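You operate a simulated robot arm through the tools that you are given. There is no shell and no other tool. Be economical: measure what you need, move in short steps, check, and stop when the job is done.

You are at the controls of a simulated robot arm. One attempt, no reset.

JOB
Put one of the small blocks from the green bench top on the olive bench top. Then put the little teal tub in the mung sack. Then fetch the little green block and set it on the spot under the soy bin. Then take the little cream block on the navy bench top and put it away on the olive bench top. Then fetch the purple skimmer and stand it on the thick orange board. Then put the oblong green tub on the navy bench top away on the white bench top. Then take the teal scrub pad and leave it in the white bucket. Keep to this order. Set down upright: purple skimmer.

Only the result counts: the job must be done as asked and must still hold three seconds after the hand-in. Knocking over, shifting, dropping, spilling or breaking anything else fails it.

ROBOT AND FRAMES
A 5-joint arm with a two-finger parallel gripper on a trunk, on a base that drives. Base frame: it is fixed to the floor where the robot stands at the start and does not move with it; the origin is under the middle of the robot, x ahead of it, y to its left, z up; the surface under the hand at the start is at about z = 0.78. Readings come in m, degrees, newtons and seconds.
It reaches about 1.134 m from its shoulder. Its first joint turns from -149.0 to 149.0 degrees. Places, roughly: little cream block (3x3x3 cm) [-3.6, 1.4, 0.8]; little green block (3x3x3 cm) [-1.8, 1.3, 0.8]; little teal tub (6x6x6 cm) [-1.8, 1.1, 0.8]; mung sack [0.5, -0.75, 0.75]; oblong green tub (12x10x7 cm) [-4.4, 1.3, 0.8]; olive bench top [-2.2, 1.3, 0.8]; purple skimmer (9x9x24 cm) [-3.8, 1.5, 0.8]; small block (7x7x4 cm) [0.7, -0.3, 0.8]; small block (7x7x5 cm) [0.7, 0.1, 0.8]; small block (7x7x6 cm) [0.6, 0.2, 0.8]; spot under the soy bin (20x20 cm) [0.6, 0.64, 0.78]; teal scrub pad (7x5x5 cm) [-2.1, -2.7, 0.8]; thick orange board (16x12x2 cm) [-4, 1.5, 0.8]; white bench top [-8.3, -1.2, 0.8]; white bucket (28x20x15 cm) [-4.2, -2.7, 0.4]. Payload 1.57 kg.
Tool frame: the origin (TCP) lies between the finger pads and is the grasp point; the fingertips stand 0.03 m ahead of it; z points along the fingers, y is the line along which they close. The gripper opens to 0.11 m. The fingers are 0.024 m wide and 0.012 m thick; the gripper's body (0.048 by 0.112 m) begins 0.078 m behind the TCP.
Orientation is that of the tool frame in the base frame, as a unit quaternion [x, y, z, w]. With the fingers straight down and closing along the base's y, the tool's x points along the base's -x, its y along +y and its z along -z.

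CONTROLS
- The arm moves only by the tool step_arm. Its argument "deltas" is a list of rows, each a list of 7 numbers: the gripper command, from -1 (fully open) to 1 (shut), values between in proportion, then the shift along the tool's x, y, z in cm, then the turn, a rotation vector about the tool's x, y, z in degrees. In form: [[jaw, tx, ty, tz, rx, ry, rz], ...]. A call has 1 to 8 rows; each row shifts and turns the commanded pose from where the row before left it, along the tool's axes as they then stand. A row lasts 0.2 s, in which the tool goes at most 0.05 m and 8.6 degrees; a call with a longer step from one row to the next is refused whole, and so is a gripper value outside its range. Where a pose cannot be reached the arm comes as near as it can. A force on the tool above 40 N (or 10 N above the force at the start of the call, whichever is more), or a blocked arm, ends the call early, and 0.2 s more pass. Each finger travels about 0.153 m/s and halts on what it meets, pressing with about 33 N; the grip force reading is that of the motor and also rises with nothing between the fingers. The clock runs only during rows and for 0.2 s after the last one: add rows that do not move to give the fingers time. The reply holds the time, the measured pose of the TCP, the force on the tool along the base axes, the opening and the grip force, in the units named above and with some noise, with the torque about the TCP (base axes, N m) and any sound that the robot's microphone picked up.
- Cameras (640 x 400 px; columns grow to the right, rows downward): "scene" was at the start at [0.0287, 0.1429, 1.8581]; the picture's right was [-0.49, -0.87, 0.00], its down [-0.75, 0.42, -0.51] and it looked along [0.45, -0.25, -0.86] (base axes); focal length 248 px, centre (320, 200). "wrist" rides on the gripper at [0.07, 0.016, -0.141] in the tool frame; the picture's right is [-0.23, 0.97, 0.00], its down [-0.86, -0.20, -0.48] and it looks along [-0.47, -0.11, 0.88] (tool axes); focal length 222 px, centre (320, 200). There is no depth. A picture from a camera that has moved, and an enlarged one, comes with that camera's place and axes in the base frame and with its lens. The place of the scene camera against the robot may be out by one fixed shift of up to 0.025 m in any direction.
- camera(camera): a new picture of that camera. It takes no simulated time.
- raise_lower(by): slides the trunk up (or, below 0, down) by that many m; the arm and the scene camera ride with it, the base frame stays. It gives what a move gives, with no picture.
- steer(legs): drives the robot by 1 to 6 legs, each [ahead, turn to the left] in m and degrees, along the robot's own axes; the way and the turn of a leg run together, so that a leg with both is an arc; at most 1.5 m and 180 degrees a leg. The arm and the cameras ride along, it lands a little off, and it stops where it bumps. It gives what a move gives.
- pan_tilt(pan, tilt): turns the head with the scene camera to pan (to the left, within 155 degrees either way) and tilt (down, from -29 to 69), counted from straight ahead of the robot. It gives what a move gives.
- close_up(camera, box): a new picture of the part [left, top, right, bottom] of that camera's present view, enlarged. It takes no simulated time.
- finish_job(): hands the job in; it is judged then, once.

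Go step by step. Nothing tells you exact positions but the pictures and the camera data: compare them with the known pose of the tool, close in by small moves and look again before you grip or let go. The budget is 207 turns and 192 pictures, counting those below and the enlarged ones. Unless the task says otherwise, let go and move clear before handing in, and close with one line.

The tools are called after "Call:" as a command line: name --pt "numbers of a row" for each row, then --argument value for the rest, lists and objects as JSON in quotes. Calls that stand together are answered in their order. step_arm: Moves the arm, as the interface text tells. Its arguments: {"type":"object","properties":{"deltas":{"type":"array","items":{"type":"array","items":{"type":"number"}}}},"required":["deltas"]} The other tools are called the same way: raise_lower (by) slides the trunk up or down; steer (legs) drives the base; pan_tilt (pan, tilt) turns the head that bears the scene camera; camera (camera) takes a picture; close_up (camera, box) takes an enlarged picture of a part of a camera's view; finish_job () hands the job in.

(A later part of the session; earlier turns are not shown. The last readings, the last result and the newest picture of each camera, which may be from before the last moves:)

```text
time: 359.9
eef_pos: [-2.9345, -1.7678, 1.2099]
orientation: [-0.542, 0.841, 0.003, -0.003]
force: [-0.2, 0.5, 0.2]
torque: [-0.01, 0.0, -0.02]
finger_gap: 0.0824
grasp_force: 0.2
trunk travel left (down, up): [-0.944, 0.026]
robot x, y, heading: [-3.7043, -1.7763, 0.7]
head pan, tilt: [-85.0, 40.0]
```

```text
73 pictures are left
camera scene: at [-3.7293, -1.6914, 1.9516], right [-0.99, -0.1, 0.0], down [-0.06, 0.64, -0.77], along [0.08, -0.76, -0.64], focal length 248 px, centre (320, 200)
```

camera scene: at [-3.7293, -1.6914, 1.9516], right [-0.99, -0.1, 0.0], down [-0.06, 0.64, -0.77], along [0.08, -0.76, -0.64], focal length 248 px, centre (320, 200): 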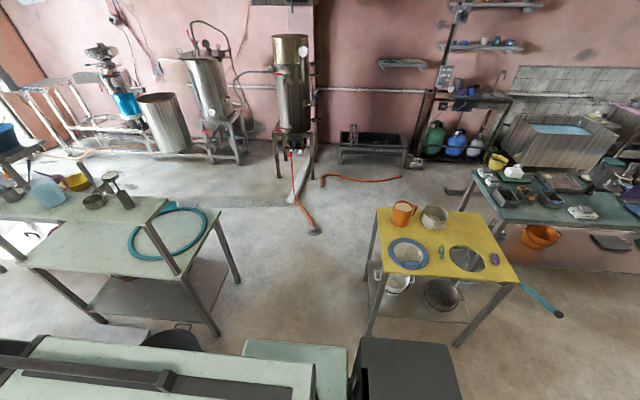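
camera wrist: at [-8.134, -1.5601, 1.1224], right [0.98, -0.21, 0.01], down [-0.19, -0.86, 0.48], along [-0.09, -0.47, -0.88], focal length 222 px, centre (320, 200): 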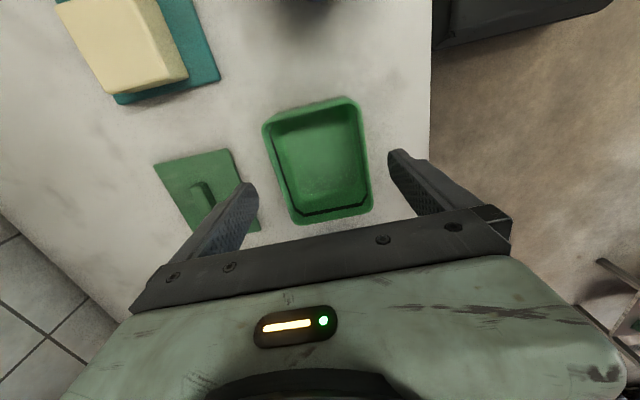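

Call:
close_up --camera "scene" --box '[350, 190, 530, 350]'

Call:
close_up --camera "scene" --box '[0, 110, 250, 280]'

```text
2.50 times, centred on (440, 270) of scene
camera zoom: at [-3.7293, -1.6914, 1.9516], right [-0.99, -0.1, 0.0], down [-0.06, 0.64, -0.77], along [0.08, -0.76, -0.64], focal length 619 px, centre (20, 25)
```

zoom: 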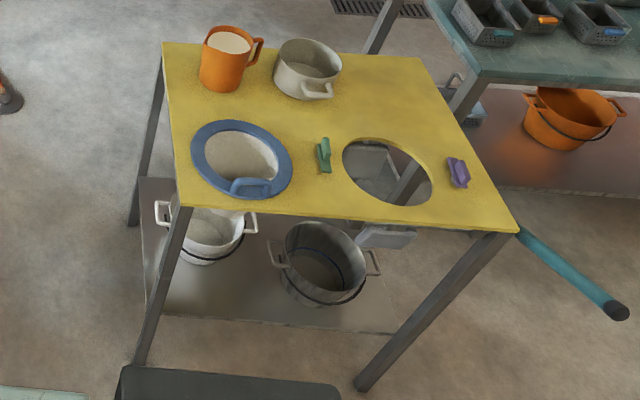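

```text
2.35 times, centred on (125, 195) of scene
camera zoom: at [-3.7293, -1.6914, 1.9516], right [-0.99, -0.1, 0.0], down [-0.06, 0.64, -0.77], along [0.08, -0.76, -0.64], focal length 582 px, centre (779, 212)
```

zoom: 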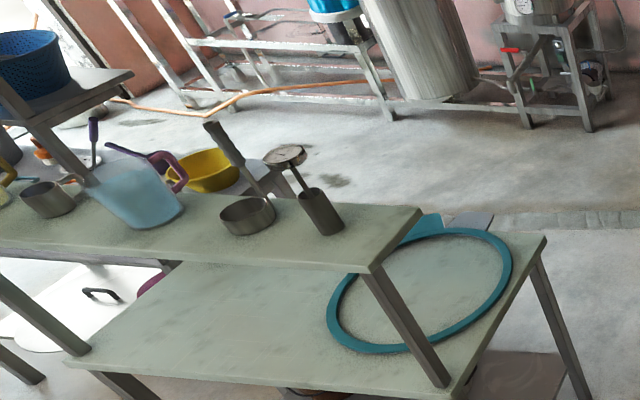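

Call:
steer --legs '[[0, 6], [1.4, 0], [0, -6.5]]'

Call:
pan_tilt --pan -80 --tilt 40

Call:
camera --camera "scene"

Call:
camera --camera "wrist"

```text
time: 363.4
eef_pos: [-2.5286, -1.6425, 1.2096]
orientation: [-0.583, 0.812, 0.003, -0.003]
force: [-0.3, -0.4, -0.5]
torque: [0.01, -0.04, 0.0]
finger_gap: 0.0824
grasp_force: 0.1
trunk travel left (down, up): [-0.944, 0.026]
robot x, y, heading: [-3.2964, -1.7236, 6.4]
head pan, tilt: [-85.0, 40.0]
stopped in leg 2: the robot was blocked; the commanded pose is now the measured one
```

```text
time: 364.1
eef_pos: [-2.5293, -1.6428, 1.2093]
orientation: [-0.583, 0.812, 0.003, -0.003]
force: [0.0, 0.0, -0.6]
torque: [0.0, 0.01, 0.01]
finger_gap: 0.0827
grasp_force: 0.1
trunk travel left (down, up): [-0.944, 0.026]
robot x, y, heading: [-3.2995, -1.7279, 6.7]
head pan, tilt: [-80.0, 40.0]
```

```text
70 pictures are left
camera scene: at [-3.3199, -1.643, 1.9516], right [-0.96, -0.29, 0.0], down [-0.19, 0.62, -0.77], along [0.22, -0.73, -0.64], focal length 248 px, centre (320, 200)
```

scene: 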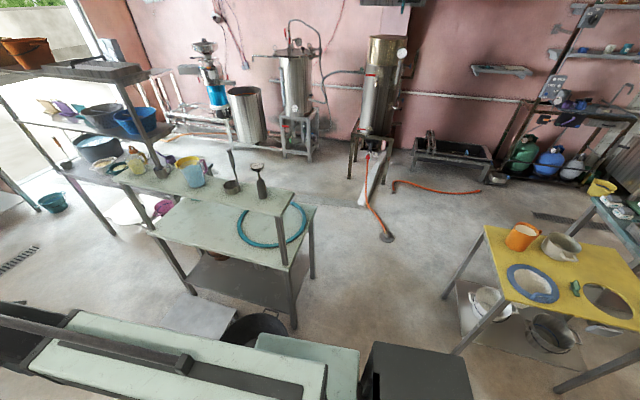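

```text
69 pictures are left
camera wrist: at [-2.565, -1.7048, 1.3522], right [-0.85, 0.53, 0.01], down [0.47, 0.75, 0.48], along [0.24, 0.41, -0.88], focal length 222 px, centre (320, 200)
```

wrist: 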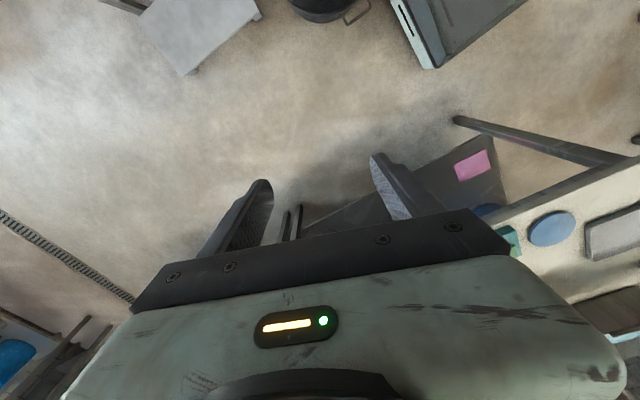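

The base was stopped by something. I'll look at the floor ahead before moving again.

Call:
pan_tilt --pan -45 --tilt 60

Call:
camera --camera "scene"

Call:
pan_tilt --pan 45 --tilt 60

Call:
camera --camera "scene"

```text
time: 365.1
eef_pos: [-2.5293, -1.643, 1.211]
orientation: [-0.583, 0.813, 0.003, -0.003]
force: [0.1, 0.6, -0.3]
torque: [0.02, 0.01, 0.02]
finger_gap: 0.0826
grasp_force: 0.0
trunk travel left (down, up): [-0.944, 0.026]
robot x, y, heading: [-3.2964, -1.7258, 6.6]
head pan, tilt: [-45.0, 60.0]
```

```text
68 pictures are left
camera scene: at [-3.2934, -1.603, 1.9249], right [-0.62, -0.78, 0.0], down [-0.68, 0.54, -0.5], along [0.39, -0.31, -0.87], focal length 248 px, centre (320, 200)
```

scene: 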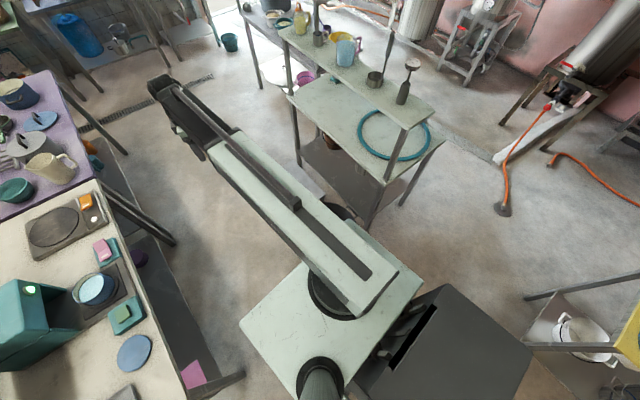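

```text
time: 366.8
eef_pos: [-2.5289, -1.6428, 1.2104]
orientation: [-0.582, 0.813, 0.003, -0.003]
force: [-0.2, 0.0, -0.7]
torque: [-0.03, -0.02, 0.03]
finger_gap: 0.0824
grasp_force: 0.0
trunk travel left (down, up): [-0.944, 0.026]
robot x, y, heading: [-3.2947, -1.7263, 6.9]
head pan, tilt: [45.0, 60.0]
```

```text
67 pictures are left
camera scene: at [-3.3043, -1.5093, 1.9249], right [0.78, -0.62, 0.0], down [-0.54, -0.68, -0.5], along [0.31, 0.39, -0.87], focal length 248 px, centre (320, 200)
```

scene: 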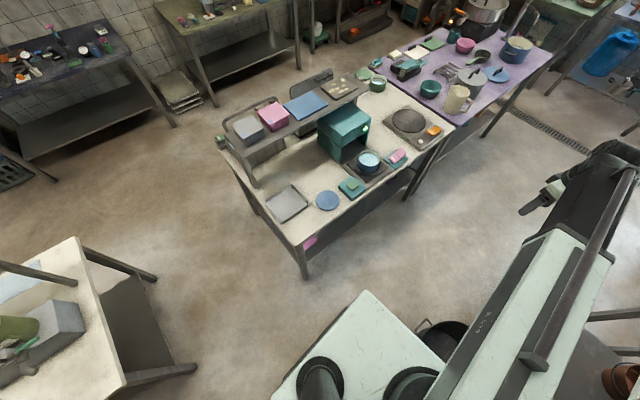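

The black floor bucket is right at the base's front corner. I'll back off, shift toward the middle of the aisle, and pass it with clearance.

Call:
steer --legs '[[-0.3, 0], [0, -25], [-0.8, 0], [0, 18.4]]'

Call:
pan_tilt --pan -20 --tilt 40

Call:
camera --camera "scene"

```text
time: 375.0
eef_pos: [-3.5788, -1.5156, 1.2107]
orientation: [-0.536, 0.844, 0.003, -0.002]
force: [-0.2, -0.6, 0.4]
torque: [0.02, -0.06, 0.01]
finger_gap: 0.0828
grasp_force: 0.0
trunk travel left (down, up): [-0.944, 0.026]
robot x, y, heading: [-4.349, -1.5194, 0.1]
head pan, tilt: [45.0, 60.0]
```

```text
time: 376.4
eef_pos: [-3.5769, -1.515, 1.2103]
orientation: [-0.536, 0.844, 0.003, -0.003]
force: [0.2, 0.3, -0.2]
torque: [0.03, 0.0, 0.02]
finger_gap: 0.0824
grasp_force: 0.0
trunk travel left (down, up): [-0.944, 0.026]
robot x, y, heading: [-4.3483, -1.5189, -0.3]
head pan, tilt: [-20.0, 40.0]
```

```text
66 pictures are left
camera scene: at [-4.2983, -1.3771, 1.9516], right [-0.34, -0.94, 0.0], down [-0.6, 0.22, -0.77], along [0.72, -0.26, -0.64], focal length 248 px, centre (320, 200)
```

scene: 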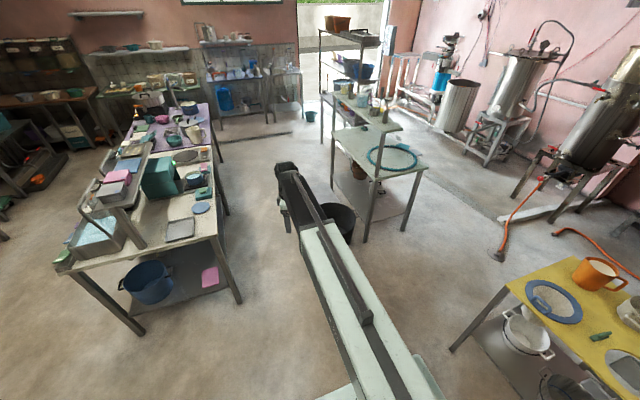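

Call:
steer --legs '[[1.1, 1], [1.05, 0]]'

Call:
pan_tilt --pan -85 --tilt 40

Call:
camera --camera "scene"

```text
time: 387.0
eef_pos: [-1.4201, -1.5114, 1.2109]
orientation: [-0.539, 0.842, 0.003, -0.003]
force: [1.0, -0.9, -1.2]
torque: [0.0, 0.03, -0.01]
finger_gap: 0.0825
grasp_force: 0.2
trunk travel left (down, up): [-0.944, 0.026]
robot x, y, heading: [-2.191, -1.5175, 0.2]
head pan, tilt: [-20.0, 40.0]
```

```text
time: 388.4
eef_pos: [-1.4201, -1.5111, 1.211]
orientation: [-0.538, 0.843, 0.003, -0.003]
force: [0.7, -0.1, -0.8]
torque: [-0.01, -0.02, 0.04]
finger_gap: 0.0827
grasp_force: 0.1
trunk travel left (down, up): [-0.944, 0.026]
robot x, y, heading: [-2.1925, -1.5192, 0.3]
head pan, tilt: [-85.0, 40.0]
```

```text
65 pictures are left
camera scene: at [-2.2146, -1.433, 1.9516], right [-1.0, -0.09, 0.0], down [-0.06, 0.64, -0.77], along [0.07, -0.76, -0.64], focal length 248 px, centre (320, 200)
```

scene: 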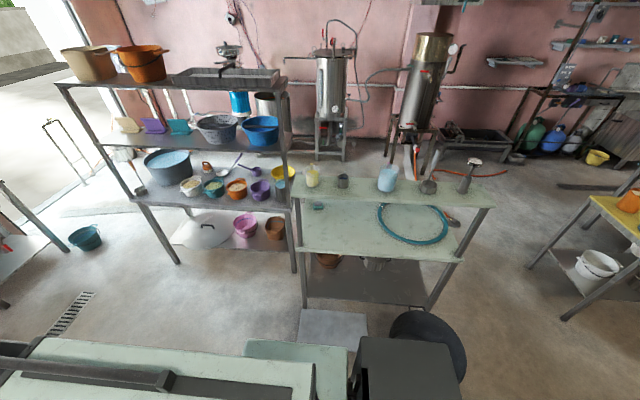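

Call:
close_up --camera "scene" --box '[280, 150, 500, 290]'

```text
2.86 times, centred on (390, 220) of scene
camera zoom: at [-2.2146, -1.433, 1.9516], right [-1.0, -0.09, 0.0], down [-0.06, 0.64, -0.77], along [0.07, -0.76, -0.64], focal length 707 px, centre (120, 143)
```

zoom: 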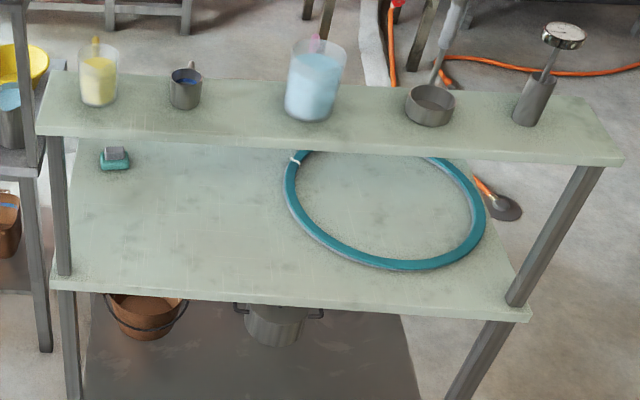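

I can see the teal pad under the raised shelf near (-2.10, -2.72). I'll reach in below the shelf with a tilted hand, but first I need the base about 15 cm nearer. I'll retract the arm first.

Call:
steer --legs '[[0.7, -12], [0.7, 12], [-1.27, 0]]'

Call:
step_arm --pt "0 -1.9 4.1 0 0 0 6.9" --pt "0 -1.9 4.1 0 0 0 6.9" --pt "0 -1.9 4.1 0 0 0 6.9"

```text
time: 401.7
eef_pos: [-1.2959, -1.6585, 1.2106]
orientation: [-0.539, 0.842, 0.003, -0.003]
force: [0.5, -1.0, 0.3]
torque: [0.02, -0.01, 0.0]
finger_gap: 0.0826
grasp_force: 0.0
trunk travel left (down, up): [-0.944, 0.026]
robot x, y, heading: [-2.0645, -1.6651, 0.1]
head pan, tilt: [-85.0, 40.0]
```

```text
time: 402.5
eef_pos: [-1.37, -1.5443, 1.2115]
orientation: [-0.376, 0.927, 0.003, -0.003]
force: [-0.4, -0.2, -0.5]
torque: [-0.05, 0.0, -0.02]
finger_gap: 0.0551
grasp_force: 0.1
trunk travel left (down, up): [-0.944, 0.026]
robot x, y, heading: [-2.0641, -1.6652, 0.1]
head pan, tilt: [-85.0, 40.0]
```

Call:
step_arm --pt "0.3 4.1 2.8 0 0 0 0" --pt "0.3 4.1 2.8 0 0 0 0"

Call:
step_arm --pt "0.3 2.65 -4.17 0 0 0 5.76" --pt "0.3 2.65 -4.17 0 0 0 5.76" --pt "0.3 2.65 -4.17 0 0 0 5.76" --pt "0.3 2.65 -4.17 0 0 0 5.76" --pt "0.3 2.65 -4.17 0 0 0 5.76" --pt "0.3 2.65 -4.17 0 0 0 5.76" --pt "0.3 2.65 -4.17 0 0 0 5.76" --pt "0.3 2.65 -4.17 0 0 0 5.76"

Call:
step_arm --pt "0.3 1.99 -4.52 0 0 0 5.76" --pt "0.3 1.99 -4.52 0 0 0 5.76" --pt "0.3 1.99 -4.52 0 0 0 5.76" --pt "0.3 1.99 -4.52 0 0 0 5.76" --pt "0.3 1.99 -4.52 0 0 0 5.76" --pt "0.3 1.99 -4.52 0 0 0 5.76" --pt "0.3 1.99 -4.52 0 0 0 5.76" --pt "0.3 1.99 -4.52 0 0 0 5.76"

```text
time: 403.1
eef_pos: [-1.469, -1.5632, 1.21]
orientation: [-0.377, 0.926, 0.003, -0.003]
force: [-0.2, 0.5, -0.2]
torque: [0.0, -0.03, 0.01]
finger_gap: 0.0387
grasp_force: 0.1
trunk travel left (down, up): [-0.944, 0.026]
robot x, y, heading: [-2.0697, -1.6681, 0.2]
head pan, tilt: [-85.0, 40.0]
```

```text
time: 404.9
eef_pos: [-1.5227, -1.9438, 1.211]
orientation: [0.017, 1.0, 0.002, -0.004]
force: [-0.6, 0.2, 0.5]
torque: [0.01, -0.01, -0.01]
finger_gap: 0.0386
grasp_force: 0.0
trunk travel left (down, up): [-0.944, 0.026]
robot x, y, heading: [-2.0719, -1.6669, 0.2]
head pan, tilt: [-85.0, 40.0]
```

```text
time: 406.7
eef_pos: [-1.7984, -2.2126, 1.211]
orientation: [0.405, 0.914, -0.001, -0.005]
force: [0.2, -0.5, -0.4]
torque: [0.01, 0.0, -0.01]
finger_gap: 0.0387
grasp_force: 0.1
out of reach, approached as far as the arm can: row 8
trunk travel left (down, up): [-0.944, 0.026]
robot x, y, heading: [-2.065, -1.6653, 0.0]
head pan, tilt: [-85.0, 40.0]
```

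Call:
step_arm --pt "0.3 3.1 0.9 0 0 0 0" --pt "0.3 1.22 -4.76 0 0 0 5.9" --pt "0.3 1.22 -4.76 0 0 0 5.9" --pt "0.3 1.22 -4.76 0 0 0 5.9" --pt "0.3 1.22 -4.76 0 0 0 5.9" --pt "0.3 1.22 -4.76 0 0 0 5.9" --pt "0.3 1.22 -4.76 0 0 0 5.9" --pt "0.3 1.22 -4.76 0 0 0 5.9"

Call:
step_arm --pt "0.3 0.6 -4.88 0 0 0 5.9" --pt "0.3 0.6 -4.88 0 0 0 5.9" --pt "0.3 0.6 -4.88 0 0 0 5.9" --pt "0.3 0.6 -4.88 0 0 0 5.9" --pt "0.3 0.6 -4.88 0 0 0 5.9" --pt "0.3 0.6 -4.88 0 0 0 5.9" --pt "0.3 0.6 -4.88 0 0 0 5.9"

Call:
camera --camera "wrist"

```text
time: 408.5
eef_pos: [-2.1441, -2.2431, 1.2111]
orientation: [0.701, 0.713, -0.001, -0.002]
force: [0.8, -1.3, 0.6]
torque: [0.01, -0.04, -0.02]
finger_gap: 0.0387
grasp_force: 0.1
trunk travel left (down, up): [-0.944, 0.026]
robot x, y, heading: [-2.0602, -1.6675, -0.0]
head pan, tilt: [-85.0, 40.0]
```

```text
time: 410.3
eef_pos: [-2.3916, -2.1601, 1.2098]
orientation: [0.879, 0.477, -0.003, -0.002]
force: [0.1, -0.9, 0.5]
torque: [0.0, 0.01, 0.01]
finger_gap: 0.0382
grasp_force: 0.0
out of reach, approached as far as the arm can: row 1
trunk travel left (down, up): [-0.944, 0.026]
robot x, y, heading: [-2.0678, -1.6653, 0.2]
head pan, tilt: [-85.0, 40.0]
stopped in row 7: the arm was blocked; the commanded pose is now the measured one
```

```text
63 pictures are left
camera wrist: at [-2.3385, -2.112, 1.3522], right [0.69, -0.72, -0.01], down [-0.63, -0.61, 0.48], along [-0.35, -0.33, -0.88], focal length 222 px, centre (320, 200)
```

wrist: 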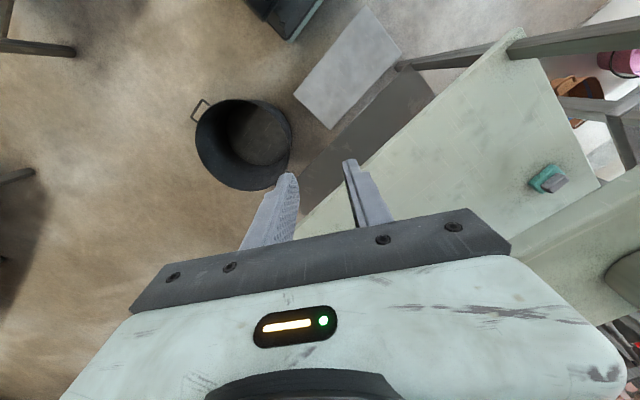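

The arm can't swing further back, but this is enough, and the wrist view shows the pad at about (-2.108, -2.675). I'll lower here outside the table, then tilt the hand to go under the shelf.

Call:
step_arm --pt "0.3 0.2 3 0 0 0 -3"

Call:
raise_lower --by -0.35

Call:
step_arm --pt "0 -3 0 0 0 -7.2 0" --pt "0 -3 0 0 0 -7.2 0" --pt "0 -3 0 0 0 -7.2 0" --pt "0 -3 0 0 0 -7.2 0" --pt "0 -3 0 0 0 -7.2 0" --pt "0 -3 0 0 0 -7.2 0" --pt "0 -3 0 0 0 -7.2 0"

Call:
camera --camera "wrist"

Call:
camera --camera "scene"

```text
time: 410.7
eef_pos: [-2.3683, -2.1729, 1.2106]
orientation: [0.868, 0.497, -0.004, -0.003]
force: [-0.2, 0.1, -0.2]
torque: [-0.02, -0.01, 0.03]
finger_gap: 0.0385
grasp_force: 0.1
trunk travel left (down, up): [-0.944, 0.026]
robot x, y, heading: [-2.0682, -1.6649, 0.3]
head pan, tilt: [-85.0, 40.0]
```

```text
time: 414.1
eef_pos: [-2.368, -2.1732, 0.8611]
orientation: [0.868, 0.497, -0.003, -0.001]
force: [0.6, 0.1, 0.4]
torque: [0.02, -0.01, -0.01]
finger_gap: 0.0384
grasp_force: 0.1
trunk travel left (down, up): [-0.594, 0.376]
robot x, y, heading: [-2.0657, -1.6643, 0.0]
head pan, tilt: [-85.0, 40.0]
```

```text
time: 415.8
eef_pos: [-2.4626, -2.3362, 0.9477]
orientation: [0.784, 0.45, -0.373, 0.21]
force: [0.3, -0.7, 0.8]
torque: [-0.02, 0.01, 0.04]
finger_gap: 0.055
grasp_force: 0.0
out of reach, approached as far as the arm can: row 3, 5
trunk travel left (down, up): [-0.594, 0.376]
robot x, y, heading: [-2.0645, -1.6664, 0.4]
head pan, tilt: [-85.0, 40.0]
```

```text
62 pictures are left
camera wrist: at [-2.3704, -2.2138, 0.9839], right [0.77, -0.62, 0.17], down [-0.25, -0.05, 0.97], along [-0.59, -0.78, -0.2], focal length 222 px, centre (320, 200)
```

wrist: 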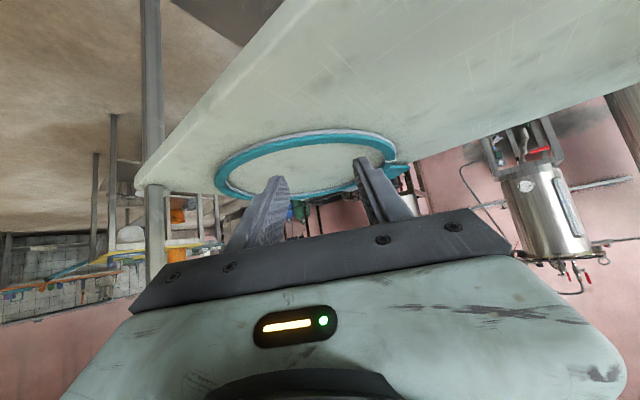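

```text
61 pictures are left
camera scene: at [-2.0895, -1.5807, 1.6016], right [-1.0, -0.09, 0.0], down [-0.06, 0.64, -0.77], along [0.07, -0.76, -0.64], focal length 248 px, centre (320, 200)
```

scene: 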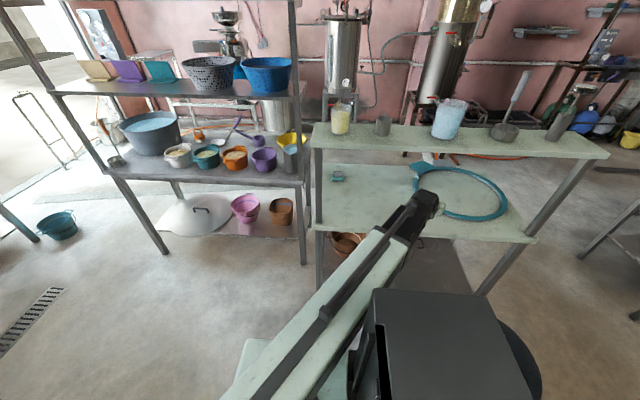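

Call:
raise_lower --by -0.05

Call:
step_arm --pt "-0.5 0.1 4.8 -0.12 -2.74 0 -2.24" --pt "-0.5 0.1 4.8 -0.12 -2.74 0 -2.24" --pt "-0.5 0.1 4.8 -0.12 -2.74 0 -2.24" --pt "-0.5 0.1 4.8 -0.12 -2.74 0 -2.24" --pt "-0.5 0.1 4.8 -0.12 -2.74 0 -2.24" --pt "-0.5 0.1 4.8 -0.12 -2.74 0 -2.24" --pt "-0.5 0.1 4.8 -0.12 -2.74 0 -2.24"

Call:
camera --camera "wrist"

Call:
camera --camera "scene"

```text
time: 416.7
eef_pos: [-2.4621, -2.337, 0.897]
orientation: [0.785, 0.45, -0.372, 0.208]
force: [-0.4, 0.5, 0.3]
torque: [-0.01, 0.01, -0.03]
finger_gap: 0.0551
grasp_force: 0.2
trunk travel left (down, up): [-0.544, 0.426]
robot x, y, heading: [-2.065, -1.6668, -0.2]
head pan, tilt: [-85.0, 40.0]
```

```text
time: 418.3
eef_pos: [-2.1452, -2.4381, 0.8957]
orientation: [0.67, 0.609, -0.316, 0.284]
force: [0.5, 0.1, 0.1]
torque: [-0.02, 0.01, -0.01]
finger_gap: 0.0825
grasp_force: 0.1
trunk travel left (down, up): [-0.544, 0.426]
robot x, y, heading: [-2.0665, -1.667, 0.1]
head pan, tilt: [-85.0, 40.0]
```

```text
60 pictures are left
camera wrist: at [-2.1142, -2.2883, 0.9337], right [0.96, -0.24, 0.17], down [-0.21, -0.16, 0.96], along [-0.2, -0.96, -0.2], focal length 222 px, centre (320, 200)
```

wrist: 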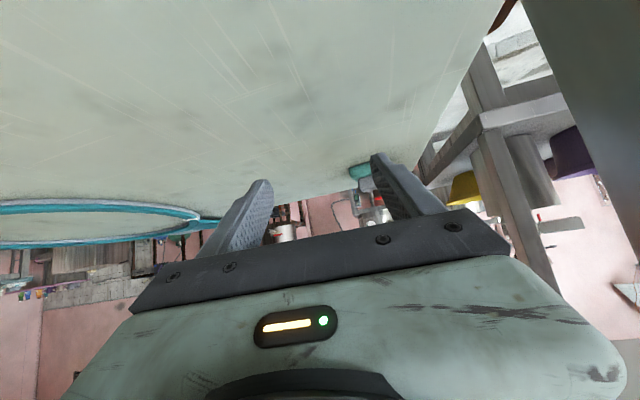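

```text
59 pictures are left
camera scene: at [-2.0897, -1.5807, 1.5516], right [-1.0, -0.09, 0.0], down [-0.06, 0.64, -0.77], along [0.07, -0.76, -0.64], focal length 248 px, centre (320, 200)
```

scene: 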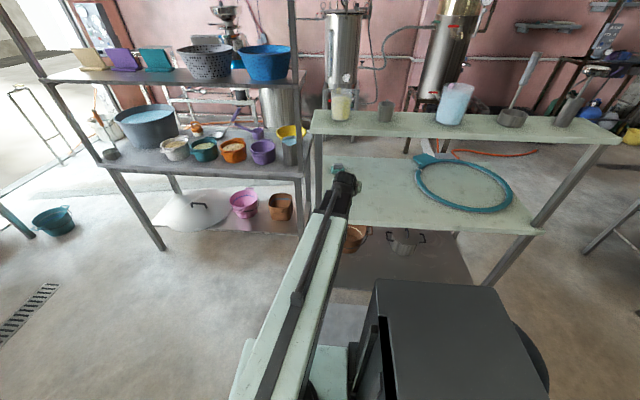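

The forearm would pass close to the table post, so I'll roll back 13 cm for a better angle and then swing in line with the pad.

Call:
steer --legs '[[-0.13, 0]]'

Call:
step_arm --pt "-0.7 0.1 4.8 -0.12 -2.74 0 -2.24" --pt "-0.7 0.1 4.8 -0.12 -2.74 0 -2.24" --pt "-0.7 0.1 4.8 -0.12 -2.74 0 -2.24"

Call:
camera --camera "wrist"

```text
time: 419.6
eef_pos: [-2.277, -2.4389, 0.8963]
orientation: [0.669, 0.61, -0.316, 0.284]
force: [0.8, 1.0, 1.0]
torque: [0.01, 0.01, -0.01]
finger_gap: 0.0828
grasp_force: 0.1
trunk travel left (down, up): [-0.544, 0.426]
robot x, y, heading: [-2.196, -1.667, 0.1]
head pan, tilt: [-85.0, 40.0]
```

```text
time: 420.4
eef_pos: [-2.1335, -2.4401, 0.8952]
orientation: [0.612, 0.669, -0.286, 0.311]
force: [0.2, -0.6, -0.2]
torque: [-0.05, 0.01, 0.03]
finger_gap: 0.0934
grasp_force: 0.1
trunk travel left (down, up): [-0.544, 0.426]
robot x, y, heading: [-2.1953, -1.6637, 0.1]
head pan, tilt: [-85.0, 40.0]
```

```text
58 pictures are left
camera wrist: at [-2.1301, -2.2856, 0.9337], right [0.98, -0.06, 0.17], down [-0.18, -0.2, 0.96], along [-0.02, -0.98, -0.21], focal length 222 px, centre (320, 200)
```

wrist: 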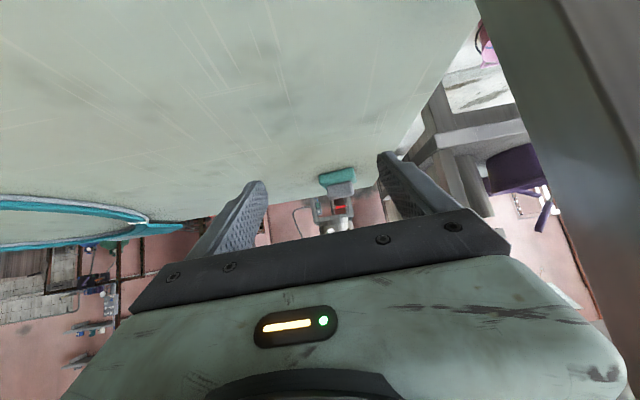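

Call:
step_arm --pt "-0.7 -2.9 0.2 3.45 0 0 0" --pt "-0.7 -2.9 0.2 3.45 0 0 0" --pt "-0.7 -2.9 0.2 3.45 0 0 0"

Call:
camera --camera "wrist"

Call:
camera --camera "scene"

```text
time: 421.1
eef_pos: [-2.1157, -2.5739, 0.8948]
orientation: [0.611, 0.668, -0.288, 0.312]
force: [-0.2, -0.3, 0.0]
torque: [0.02, -0.01, 0.0]
finger_gap: 0.0934
grasp_force: 0.0
trunk travel left (down, up): [-0.544, 0.426]
robot x, y, heading: [-2.1945, -1.6632, 0.2]
head pan, tilt: [-85.0, 40.0]
```

```text
57 pictures are left
camera wrist: at [-2.1125, -2.421, 0.9338], right [0.98, -0.06, 0.17], down [-0.18, -0.2, 0.96], along [-0.02, -0.98, -0.2], focal length 222 px, centre (320, 200)
```

wrist: 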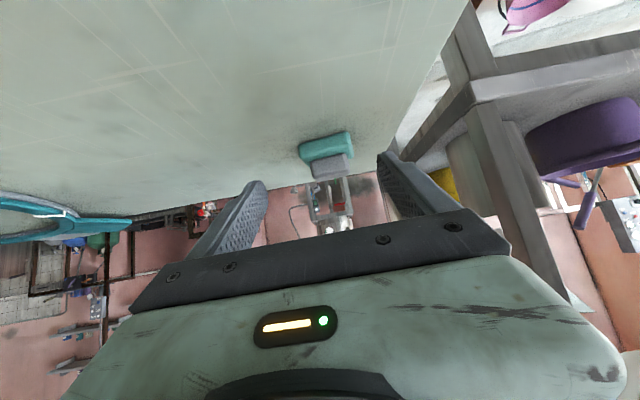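

```text
56 pictures are left
camera scene: at [-2.2206, -1.5809, 1.5516], right [-1.0, -0.09, 0.0], down [-0.06, 0.64, -0.77], along [0.07, -0.76, -0.64], focal length 248 px, centre (320, 200)
```

scene: 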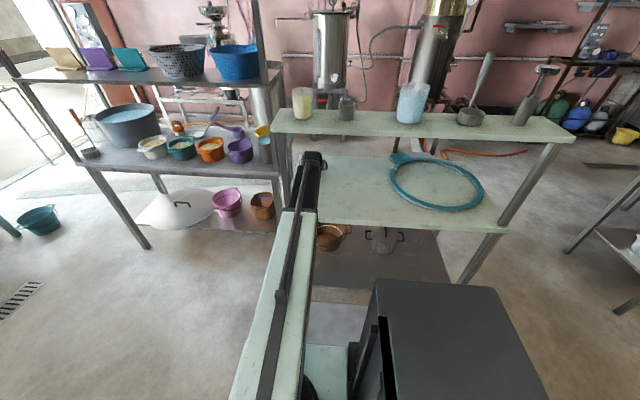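

Call:
raise_lower --by -0.055

Call:
camera --camera "wrist"

```text
time: 422.1
eef_pos: [-2.1151, -2.5734, 0.8418]
orientation: [0.611, 0.668, -0.288, 0.312]
force: [0.0, 0.1, 0.1]
torque: [-0.03, 0.02, 0.02]
finger_gap: 0.0936
grasp_force: 0.1
trunk travel left (down, up): [-0.489, 0.481]
robot x, y, heading: [-2.1987, -1.666, 0.0]
head pan, tilt: [-85.0, 40.0]
```

```text
55 pictures are left
camera wrist: at [-2.1125, -2.4203, 0.8787], right [0.98, -0.06, 0.17], down [-0.18, -0.2, 0.96], along [-0.02, -0.98, -0.2], focal length 222 px, centre (320, 200)
```

wrist: 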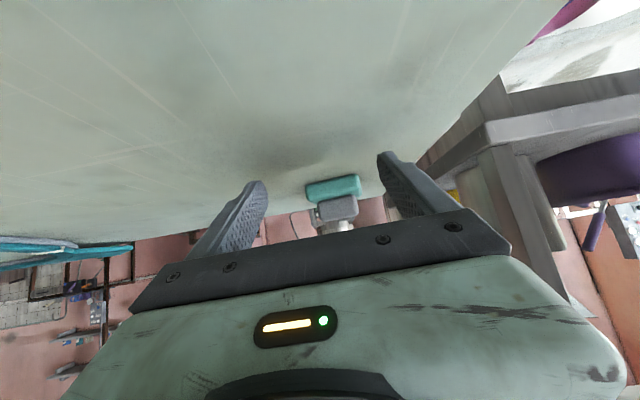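

Call:
step_arm --pt "-0.7 -2.9 0.4 3.45 0 0 0" --pt "-0.7 -2.7 0.3 3.2 0 0 0"

Call:
camera --camera "wrist"

```text
time: 422.7
eef_pos: [-2.1011, -2.6601, 0.8411]
orientation: [0.61, 0.669, -0.288, 0.312]
force: [-1.0, 0.8, -0.2]
torque: [0.0, 0.01, 0.02]
finger_gap: 0.0934
grasp_force: 0.0
trunk travel left (down, up): [-0.489, 0.481]
robot x, y, heading: [-2.1933, -1.6647, 0.0]
head pan, tilt: [-85.0, 40.0]
```

```text
54 pictures are left
camera wrist: at [-2.098, -2.506, 0.8789], right [0.98, -0.06, 0.17], down [-0.18, -0.2, 0.96], along [-0.02, -0.98, -0.2], focal length 222 px, centre (320, 200)
```

wrist: 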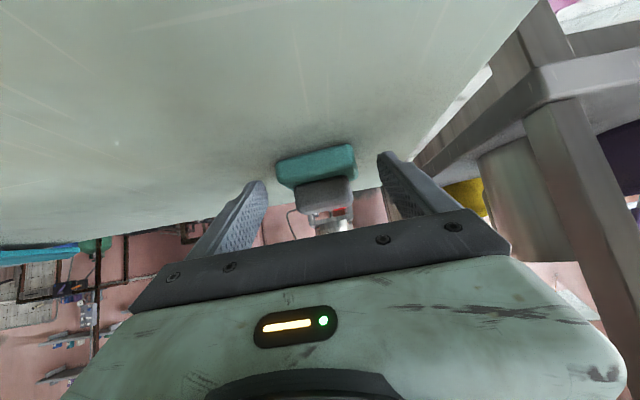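

The pad is between the fingertips. Closing and lifting slightly.

Call:
raise_lower --by -0.005

Call:
step_arm --pt "-0.3 0 0 0 0 0 0" --pt "0.1 0 0 0 0 0 0" --pt "0.3 0 0 0 0 0 0" --pt "0.3 0 0 0 0 0 0"

Call:
raise_lower --by 0.05

Call:
camera --camera "wrist"

```text
time: 423.2
eef_pos: [-2.101, -2.6593, 0.8363]
orientation: [0.611, 0.668, -0.287, 0.312]
force: [-0.5, -1.1, 0.6]
torque: [0.03, -0.02, 0.0]
finger_gap: 0.0935
grasp_force: 0.1
trunk travel left (down, up): [-0.484, 0.486]
robot x, y, heading: [-2.196, -1.6654, 0.0]
head pan, tilt: [-85.0, 40.0]
```

```text
time: 424.2
eef_pos: [-2.1004, -2.659, 0.836]
orientation: [0.61, 0.668, -0.288, 0.313]
force: [-0.4, 0.3, 0.6]
torque: [-0.06, 0.09, -0.03]
finger_gap: 0.0674
grasp_force: 32.4
trunk travel left (down, up): [-0.484, 0.486]
robot x, y, heading: [-2.1993, -1.6653, -0.0]
head pan, tilt: [-85.0, 40.0]
```

```text
time: 425.2
eef_pos: [-2.1004, -2.6595, 0.8871]
orientation: [0.611, 0.668, -0.288, 0.312]
force: [-0.3, -0.2, -0.2]
torque: [0.03, 0.01, 0.03]
finger_gap: 0.0671
grasp_force: 33.5
trunk travel left (down, up): [-0.534, 0.436]
robot x, y, heading: [-2.2, -1.6632, 0.2]
head pan, tilt: [-85.0, 40.0]
```

```text
53 pictures are left
camera wrist: at [-2.0981, -2.5056, 0.9237], right [0.98, -0.06, 0.17], down [-0.18, -0.2, 0.96], along [-0.02, -0.98, -0.2], focal length 222 px, centre (320, 200)
```

wrist: 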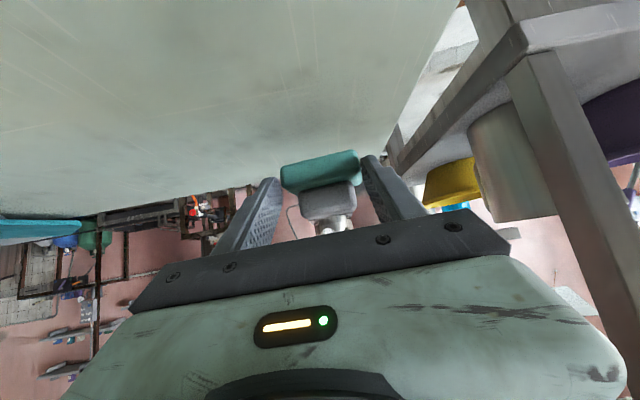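

Pad held. I'll retract the same way out, straighten the hand, and raise.

Call:
step_arm --pt "0.3 2.9 0 -3.45 0 0 0" --pt "0.3 2.9 0 -3.45 0 0 0" --pt "0.3 2.9 0 -3.45 0 0 0" --pt "0.3 2.9 0 -3.45 0 0 0" --pt "0.3 2.7 0 -3.2 0 0 0"

Call:
step_arm --pt "0.3 0.1 -4.8 -0.12 2.74 0 2.24" --pt "0.3 0.1 -4.8 -0.12 2.74 0 2.24" --pt "0.3 0.1 -4.8 -0.12 2.74 0 2.24" --pt "0.3 0.1 -4.8 -0.12 2.74 0 2.24" --pt "0.3 0.1 -4.8 -0.12 2.74 0 2.24" --pt "0.3 0.1 -4.8 -0.12 2.74 0 2.24" --pt "0.3 0.1 -4.8 -0.12 2.74 0 2.24" --pt "0.3 0.1 -4.8 -0.12 2.74 0 2.24"

Call:
camera --camera "scene"

```text
time: 426.4
eef_pos: [-2.1191, -2.4386, 0.8864]
orientation: [0.611, 0.669, -0.287, 0.311]
force: [0.6, 0.4, -1.0]
torque: [0.02, 0.01, 0.02]
finger_gap: 0.067
grasp_force: 33.2
trunk travel left (down, up): [-0.534, 0.436]
robot x, y, heading: [-2.1935, -1.6655, 0.3]
head pan, tilt: [-85.0, 40.0]
```

```text
time: 428.2
eef_pos: [-2.4971, -2.3766, 0.8872]
orientation: [0.755, 0.499, -0.357, 0.231]
force: [0.5, 0.0, -0.9]
torque: [0.02, -0.01, -0.03]
finger_gap: 0.0669
grasp_force: 32.9
trunk travel left (down, up): [-0.534, 0.436]
robot x, y, heading: [-2.1964, -1.6646, -0.1]
head pan, tilt: [-85.0, 40.0]
```

```text
52 pictures are left
camera scene: at [-2.2205, -1.5812, 1.5416], right [-1.0, -0.09, 0.0], down [-0.06, 0.64, -0.77], along [0.07, -0.76, -0.64], focal length 248 px, centre (320, 200)
```

scene: 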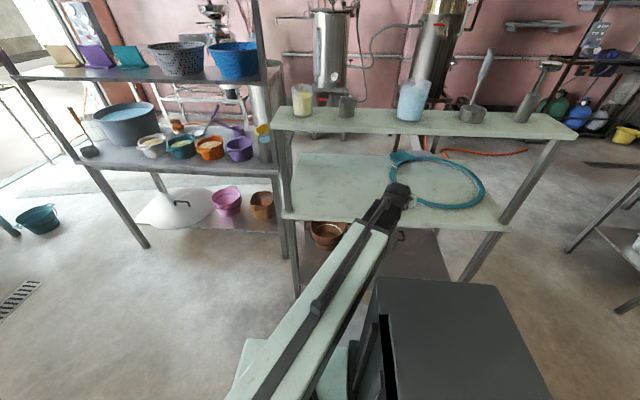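

Call:
step_arm --pt "0.3 0.1 -4.8 -0.12 2.74 0 2.24" --pt "0.3 0.1 -3.5 -0.12 2.0 0 1.6"

Call:
raise_lower --by 0.06

Call:
step_arm --pt "0.3 3 0 0 0 7.2 0" --pt "0.3 3 0 0 0 7.2 0" --pt "0.3 3 0 0 0 7.2 0" --pt "0.3 3 0 0 0 7.2 0" --pt "0.3 3 0 0 0 7.2 0" --pt "0.3 3 0 0 0 7.2 0" --pt "0.3 3 0 0 0 7.2 0"

Call:
raise_lower --by 0.35

Call:
camera --camera "wrist"

```text
time: 428.8
eef_pos: [-2.5708, -2.3377, 0.887]
orientation: [0.779, 0.458, -0.371, 0.213]
force: [-0.3, -0.2, -0.6]
torque: [0.02, -0.02, 0.0]
finger_gap: 0.0673
grasp_force: 32.8
trunk travel left (down, up): [-0.534, 0.436]
robot x, y, heading: [-2.2006, -1.6665, 0.1]
head pan, tilt: [-85.0, 40.0]
```

```text
time: 429.8
eef_pos: [-2.5702, -2.338, 0.9466]
orientation: [0.779, 0.458, -0.371, 0.213]
force: [-0.2, -0.1, -1.2]
torque: [0.02, 0.0, -0.04]
finger_gap: 0.0673
grasp_force: 33.2
trunk travel left (down, up): [-0.594, 0.376]
robot x, y, heading: [-2.1999, -1.6623, 0.1]
head pan, tilt: [-85.0, 40.0]
```

```text
time: 431.4
eef_pos: [-2.4849, -2.1817, 0.8602]
orientation: [0.863, 0.504, -0.002, -0.003]
force: [-0.4, 0.5, -1.1]
torque: [0.02, -0.01, 0.0]
finger_gap: 0.0671
grasp_force: 33.2
out of reach, approached as far as the arm can: row 3, 5, 7
trunk travel left (down, up): [-0.594, 0.376]
robot x, y, heading: [-2.2, -1.6635, 0.1]
head pan, tilt: [-85.0, 40.0]
```

```text
time: 434.8
eef_pos: [-2.4844, -2.1827, 1.2105]
orientation: [0.863, 0.504, -0.003, -0.002]
force: [-0.5, -0.5, -0.5]
torque: [0.02, 0.05, 0.0]
finger_gap: 0.0669
grasp_force: 32.9
trunk travel left (down, up): [-0.944, 0.026]
robot x, y, heading: [-2.1964, -1.6661, 0.3]
head pan, tilt: [-85.0, 40.0]
```

```text
51 pictures are left
camera wrist: at [-2.4347, -2.1302, 1.3522], right [0.74, -0.68, -0.01], down [-0.59, -0.65, 0.48], along [-0.33, -0.35, -0.88], focal length 222 px, centre (320, 200)
```

wrist: 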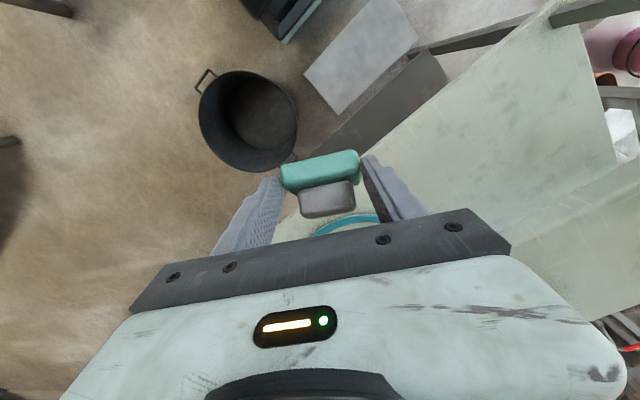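

Now I'll go around the black floor bucket again and head back to the yellow table.

Call:
steer --legs '[[1.27, 0], [-0.7, -14], [-0.7, 14], [-1.0, 0]]'

Call:
steer --legs '[[-0.55, 30], [-0.55, -30]]'

Call:
camera --camera "scene"

Call:
camera --camera "wrist"

```text
time: 452.8
eef_pos: [-3.6112, -2.0389, 1.2103]
orientation: [0.86, 0.51, -0.003, -0.002]
force: [0.5, 0.1, -1.0]
torque: [0.02, 0.0, -0.01]
finger_gap: 0.0668
grasp_force: 33.3
trunk travel left (down, up): [-0.944, 0.026]
robot x, y, heading: [-3.332, -1.5152, 1.2]
head pan, tilt: [-85.0, 40.0]
```

```text
time: 458.8
eef_pos: [-4.6544, -2.3448, 1.2106]
orientation: [0.858, 0.513, -0.002, -0.003]
force: [-0.6, 0.4, -0.3]
torque: [0.01, -0.04, -0.01]
finger_gap: 0.067
grasp_force: 32.9
trunk travel left (down, up): [-0.944, 0.026]
robot x, y, heading: [-4.3748, -1.8415, 1.3]
head pan, tilt: [-85.0, 40.0]
```

```text
50 pictures are left
camera scene: at [-4.4044, -1.7577, 1.9516], right [-0.99, -0.11, 0.0], down [-0.07, 0.64, -0.77], along [0.08, -0.76, -0.64], focal length 248 px, centre (320, 200)
```

scene: 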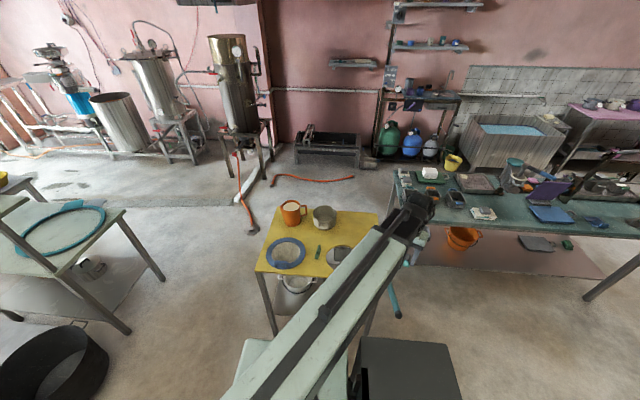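

```text
49 pictures are left
camera wrist: at [-4.6065, -2.2922, 1.3519], right [0.75, -0.66, -0.01], down [-0.58, -0.66, 0.48], along [-0.32, -0.36, -0.88], focal length 222 px, centre (320, 200)
```

wrist: 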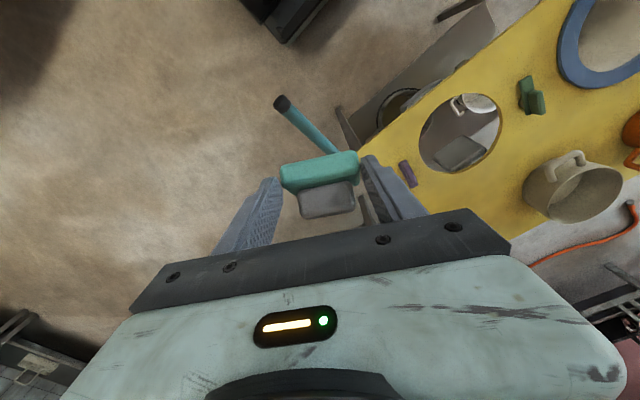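

Call:
close_up --camera "scene" --box '[230, 190, 400, 320]'

```text
3.08 times, centred on (315, 255) of scene
camera zoom: at [-4.4044, -1.7577, 1.9516], right [-0.99, -0.11, 0.0], down [-0.07, 0.64, -0.77], along [0.08, -0.76, -0.64], focal length 762 px, centre (335, 31)
```

zoom: 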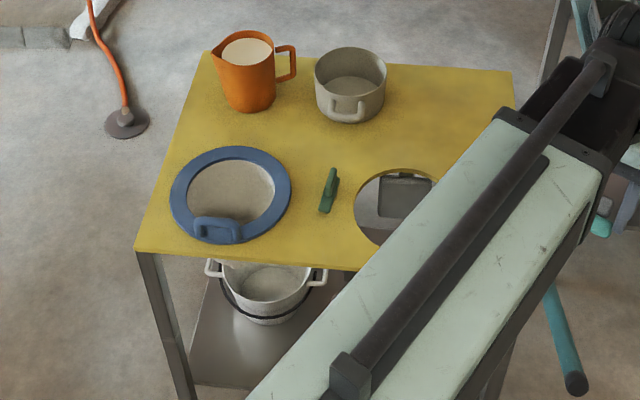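

Call:
step_arm --pt "0.3 0.2 4.9 0 0 0 -4.9" --pt "0.3 0.2 4.9 0 0 0 -4.9" --pt "0.3 0.2 4.9 0 0 0 -4.9" --pt "0.3 0.2 4.9 0 0 0 -4.9" --pt "0.3 0.2 4.9 0 0 0 -4.9" --pt "0.3 0.2 4.9 0 0 0 -4.9" --pt "0.3 0.2 4.9 0 0 0 -4.9" --pt "0.3 0.2 4.9 0 0 0 -4.9"

Call:
step_arm --pt "0.3 0.2 4.9 0 0 0 -4.9" --pt "0.3 -4.8 0 0 0 0 0" --pt "0.3 -4.8 0 0 0 0 0" --pt "0.3 -4.8 0 0 0 0 0"

Call:
camera --camera "wrist"

```text
time: 460.6
eef_pos: [-4.2721, -2.4031, 1.2098]
orientation: [0.635, 0.772, -0.002, -0.004]
force: [0.1, -0.3, -0.9]
torque: [-0.02, 0.02, -0.01]
finger_gap: 0.067
grasp_force: 32.9
trunk travel left (down, up): [-0.944, 0.026]
robot x, y, heading: [-4.3772, -1.8394, 1.1]
head pan, tilt: [-85.0, 40.0]
```

```text
time: 461.6
eef_pos: [-4.1837, -2.5327, 1.2095]
orientation: [0.603, 0.798, -0.002, -0.005]
force: [0.2, -0.3, -0.9]
torque: [0.04, 0.0, -0.01]
finger_gap: 0.0669
grasp_force: 32.8
out of reach, approached as far as the arm can: row 1
trunk travel left (down, up): [-0.944, 0.026]
robot x, y, heading: [-4.3745, -1.8399, 1.4]
head pan, tilt: [-85.0, 40.0]
```

```text
47 pictures are left
camera wrist: at [-4.1867, -2.4615, 1.3524], right [1.0, 0.05, -0.01], down [0.05, -0.88, 0.48], along [0.02, -0.48, -0.88], focal length 222 px, centre (320, 200)
```

wrist: 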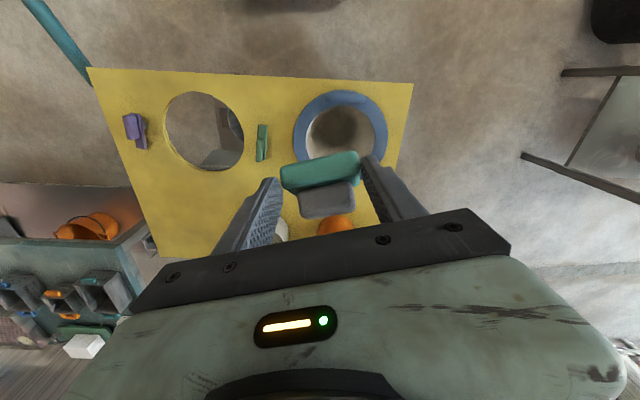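

Call:
close_up --camera "wrist" --box '[150, 60, 430, 235]'

```text
2.29 times, centred on (290, 148) of wrist
camera zoom: at [-4.1867, -2.4615, 1.3524], right [1.0, 0.05, -0.01], down [0.05, -0.88, 0.48], along [0.02, -0.48, -0.88], focal length 508 px, centre (389, 320)
```

zoom: 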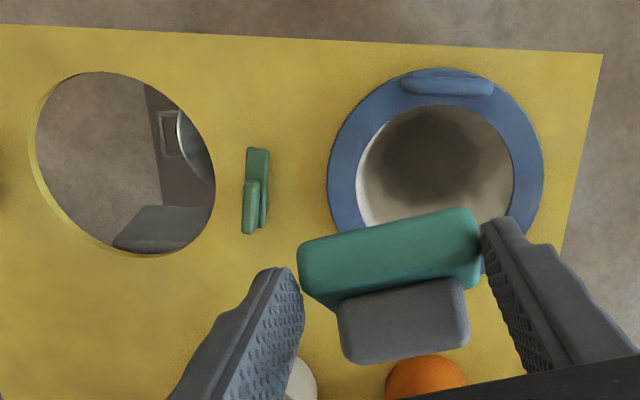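

The blue ring is an open hole directly over the white bucket. I'll centre the pad over it and lower partway to check.

Call:
step_arm --pt "0.3 -4.4 2.0 0 0 0 0" --pt "0.3 0 0.8 0 0 0 0"

Call:
raise_lower --by -0.2

Call:
camera --camera "wrist"

Call:
camera --camera "scene"

```text
time: 462.2
eef_pos: [-4.1465, -2.5643, 1.211]
orientation: [0.602, 0.798, -0.002, -0.004]
force: [-0.4, 0.5, -0.1]
torque: [0.03, 0.0, -0.01]
finger_gap: 0.0671
grasp_force: 33.2
trunk travel left (down, up): [-0.944, 0.026]
robot x, y, heading: [-4.3802, -1.8401, 1.6]
head pan, tilt: [-85.0, 40.0]
```

```text
time: 464.4
eef_pos: [-4.1455, -2.5649, 1.0098]
orientation: [0.602, 0.798, -0.002, -0.004]
force: [0.5, 0.5, -1.1]
torque: [0.02, 0.0, -0.02]
finger_gap: 0.0667
grasp_force: 33.0
trunk travel left (down, up): [-0.744, 0.226]
robot x, y, heading: [-4.3776, -1.8376, 1.3]
head pan, tilt: [-85.0, 40.0]
```

```text
45 pictures are left
camera wrist: at [-4.1486, -2.4943, 1.1528], right [1.0, 0.05, -0.01], down [0.05, -0.88, 0.48], along [0.02, -0.48, -0.88], focal length 222 px, centre (320, 200)
```

wrist: 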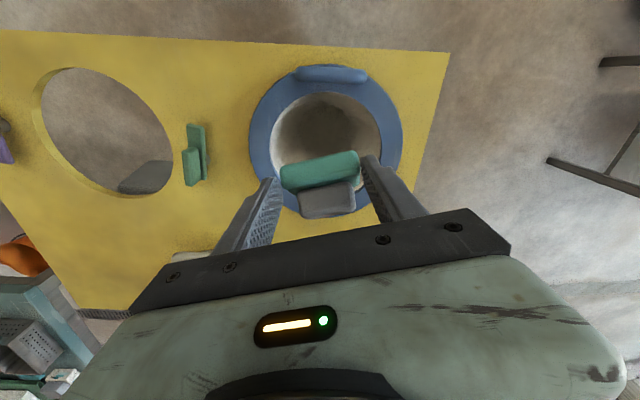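

```text
44 pictures are left
camera scene: at [-4.4019, -1.7575, 1.7516], right [-0.99, -0.11, 0.0], down [-0.07, 0.64, -0.77], along [0.08, -0.76, -0.64], focal length 248 px, centre (320, 200)
```

scene: 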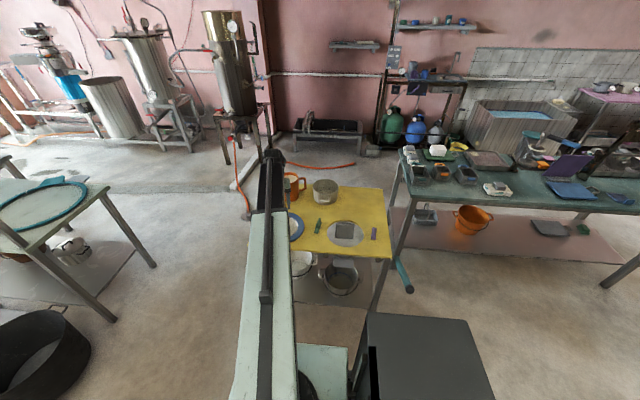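

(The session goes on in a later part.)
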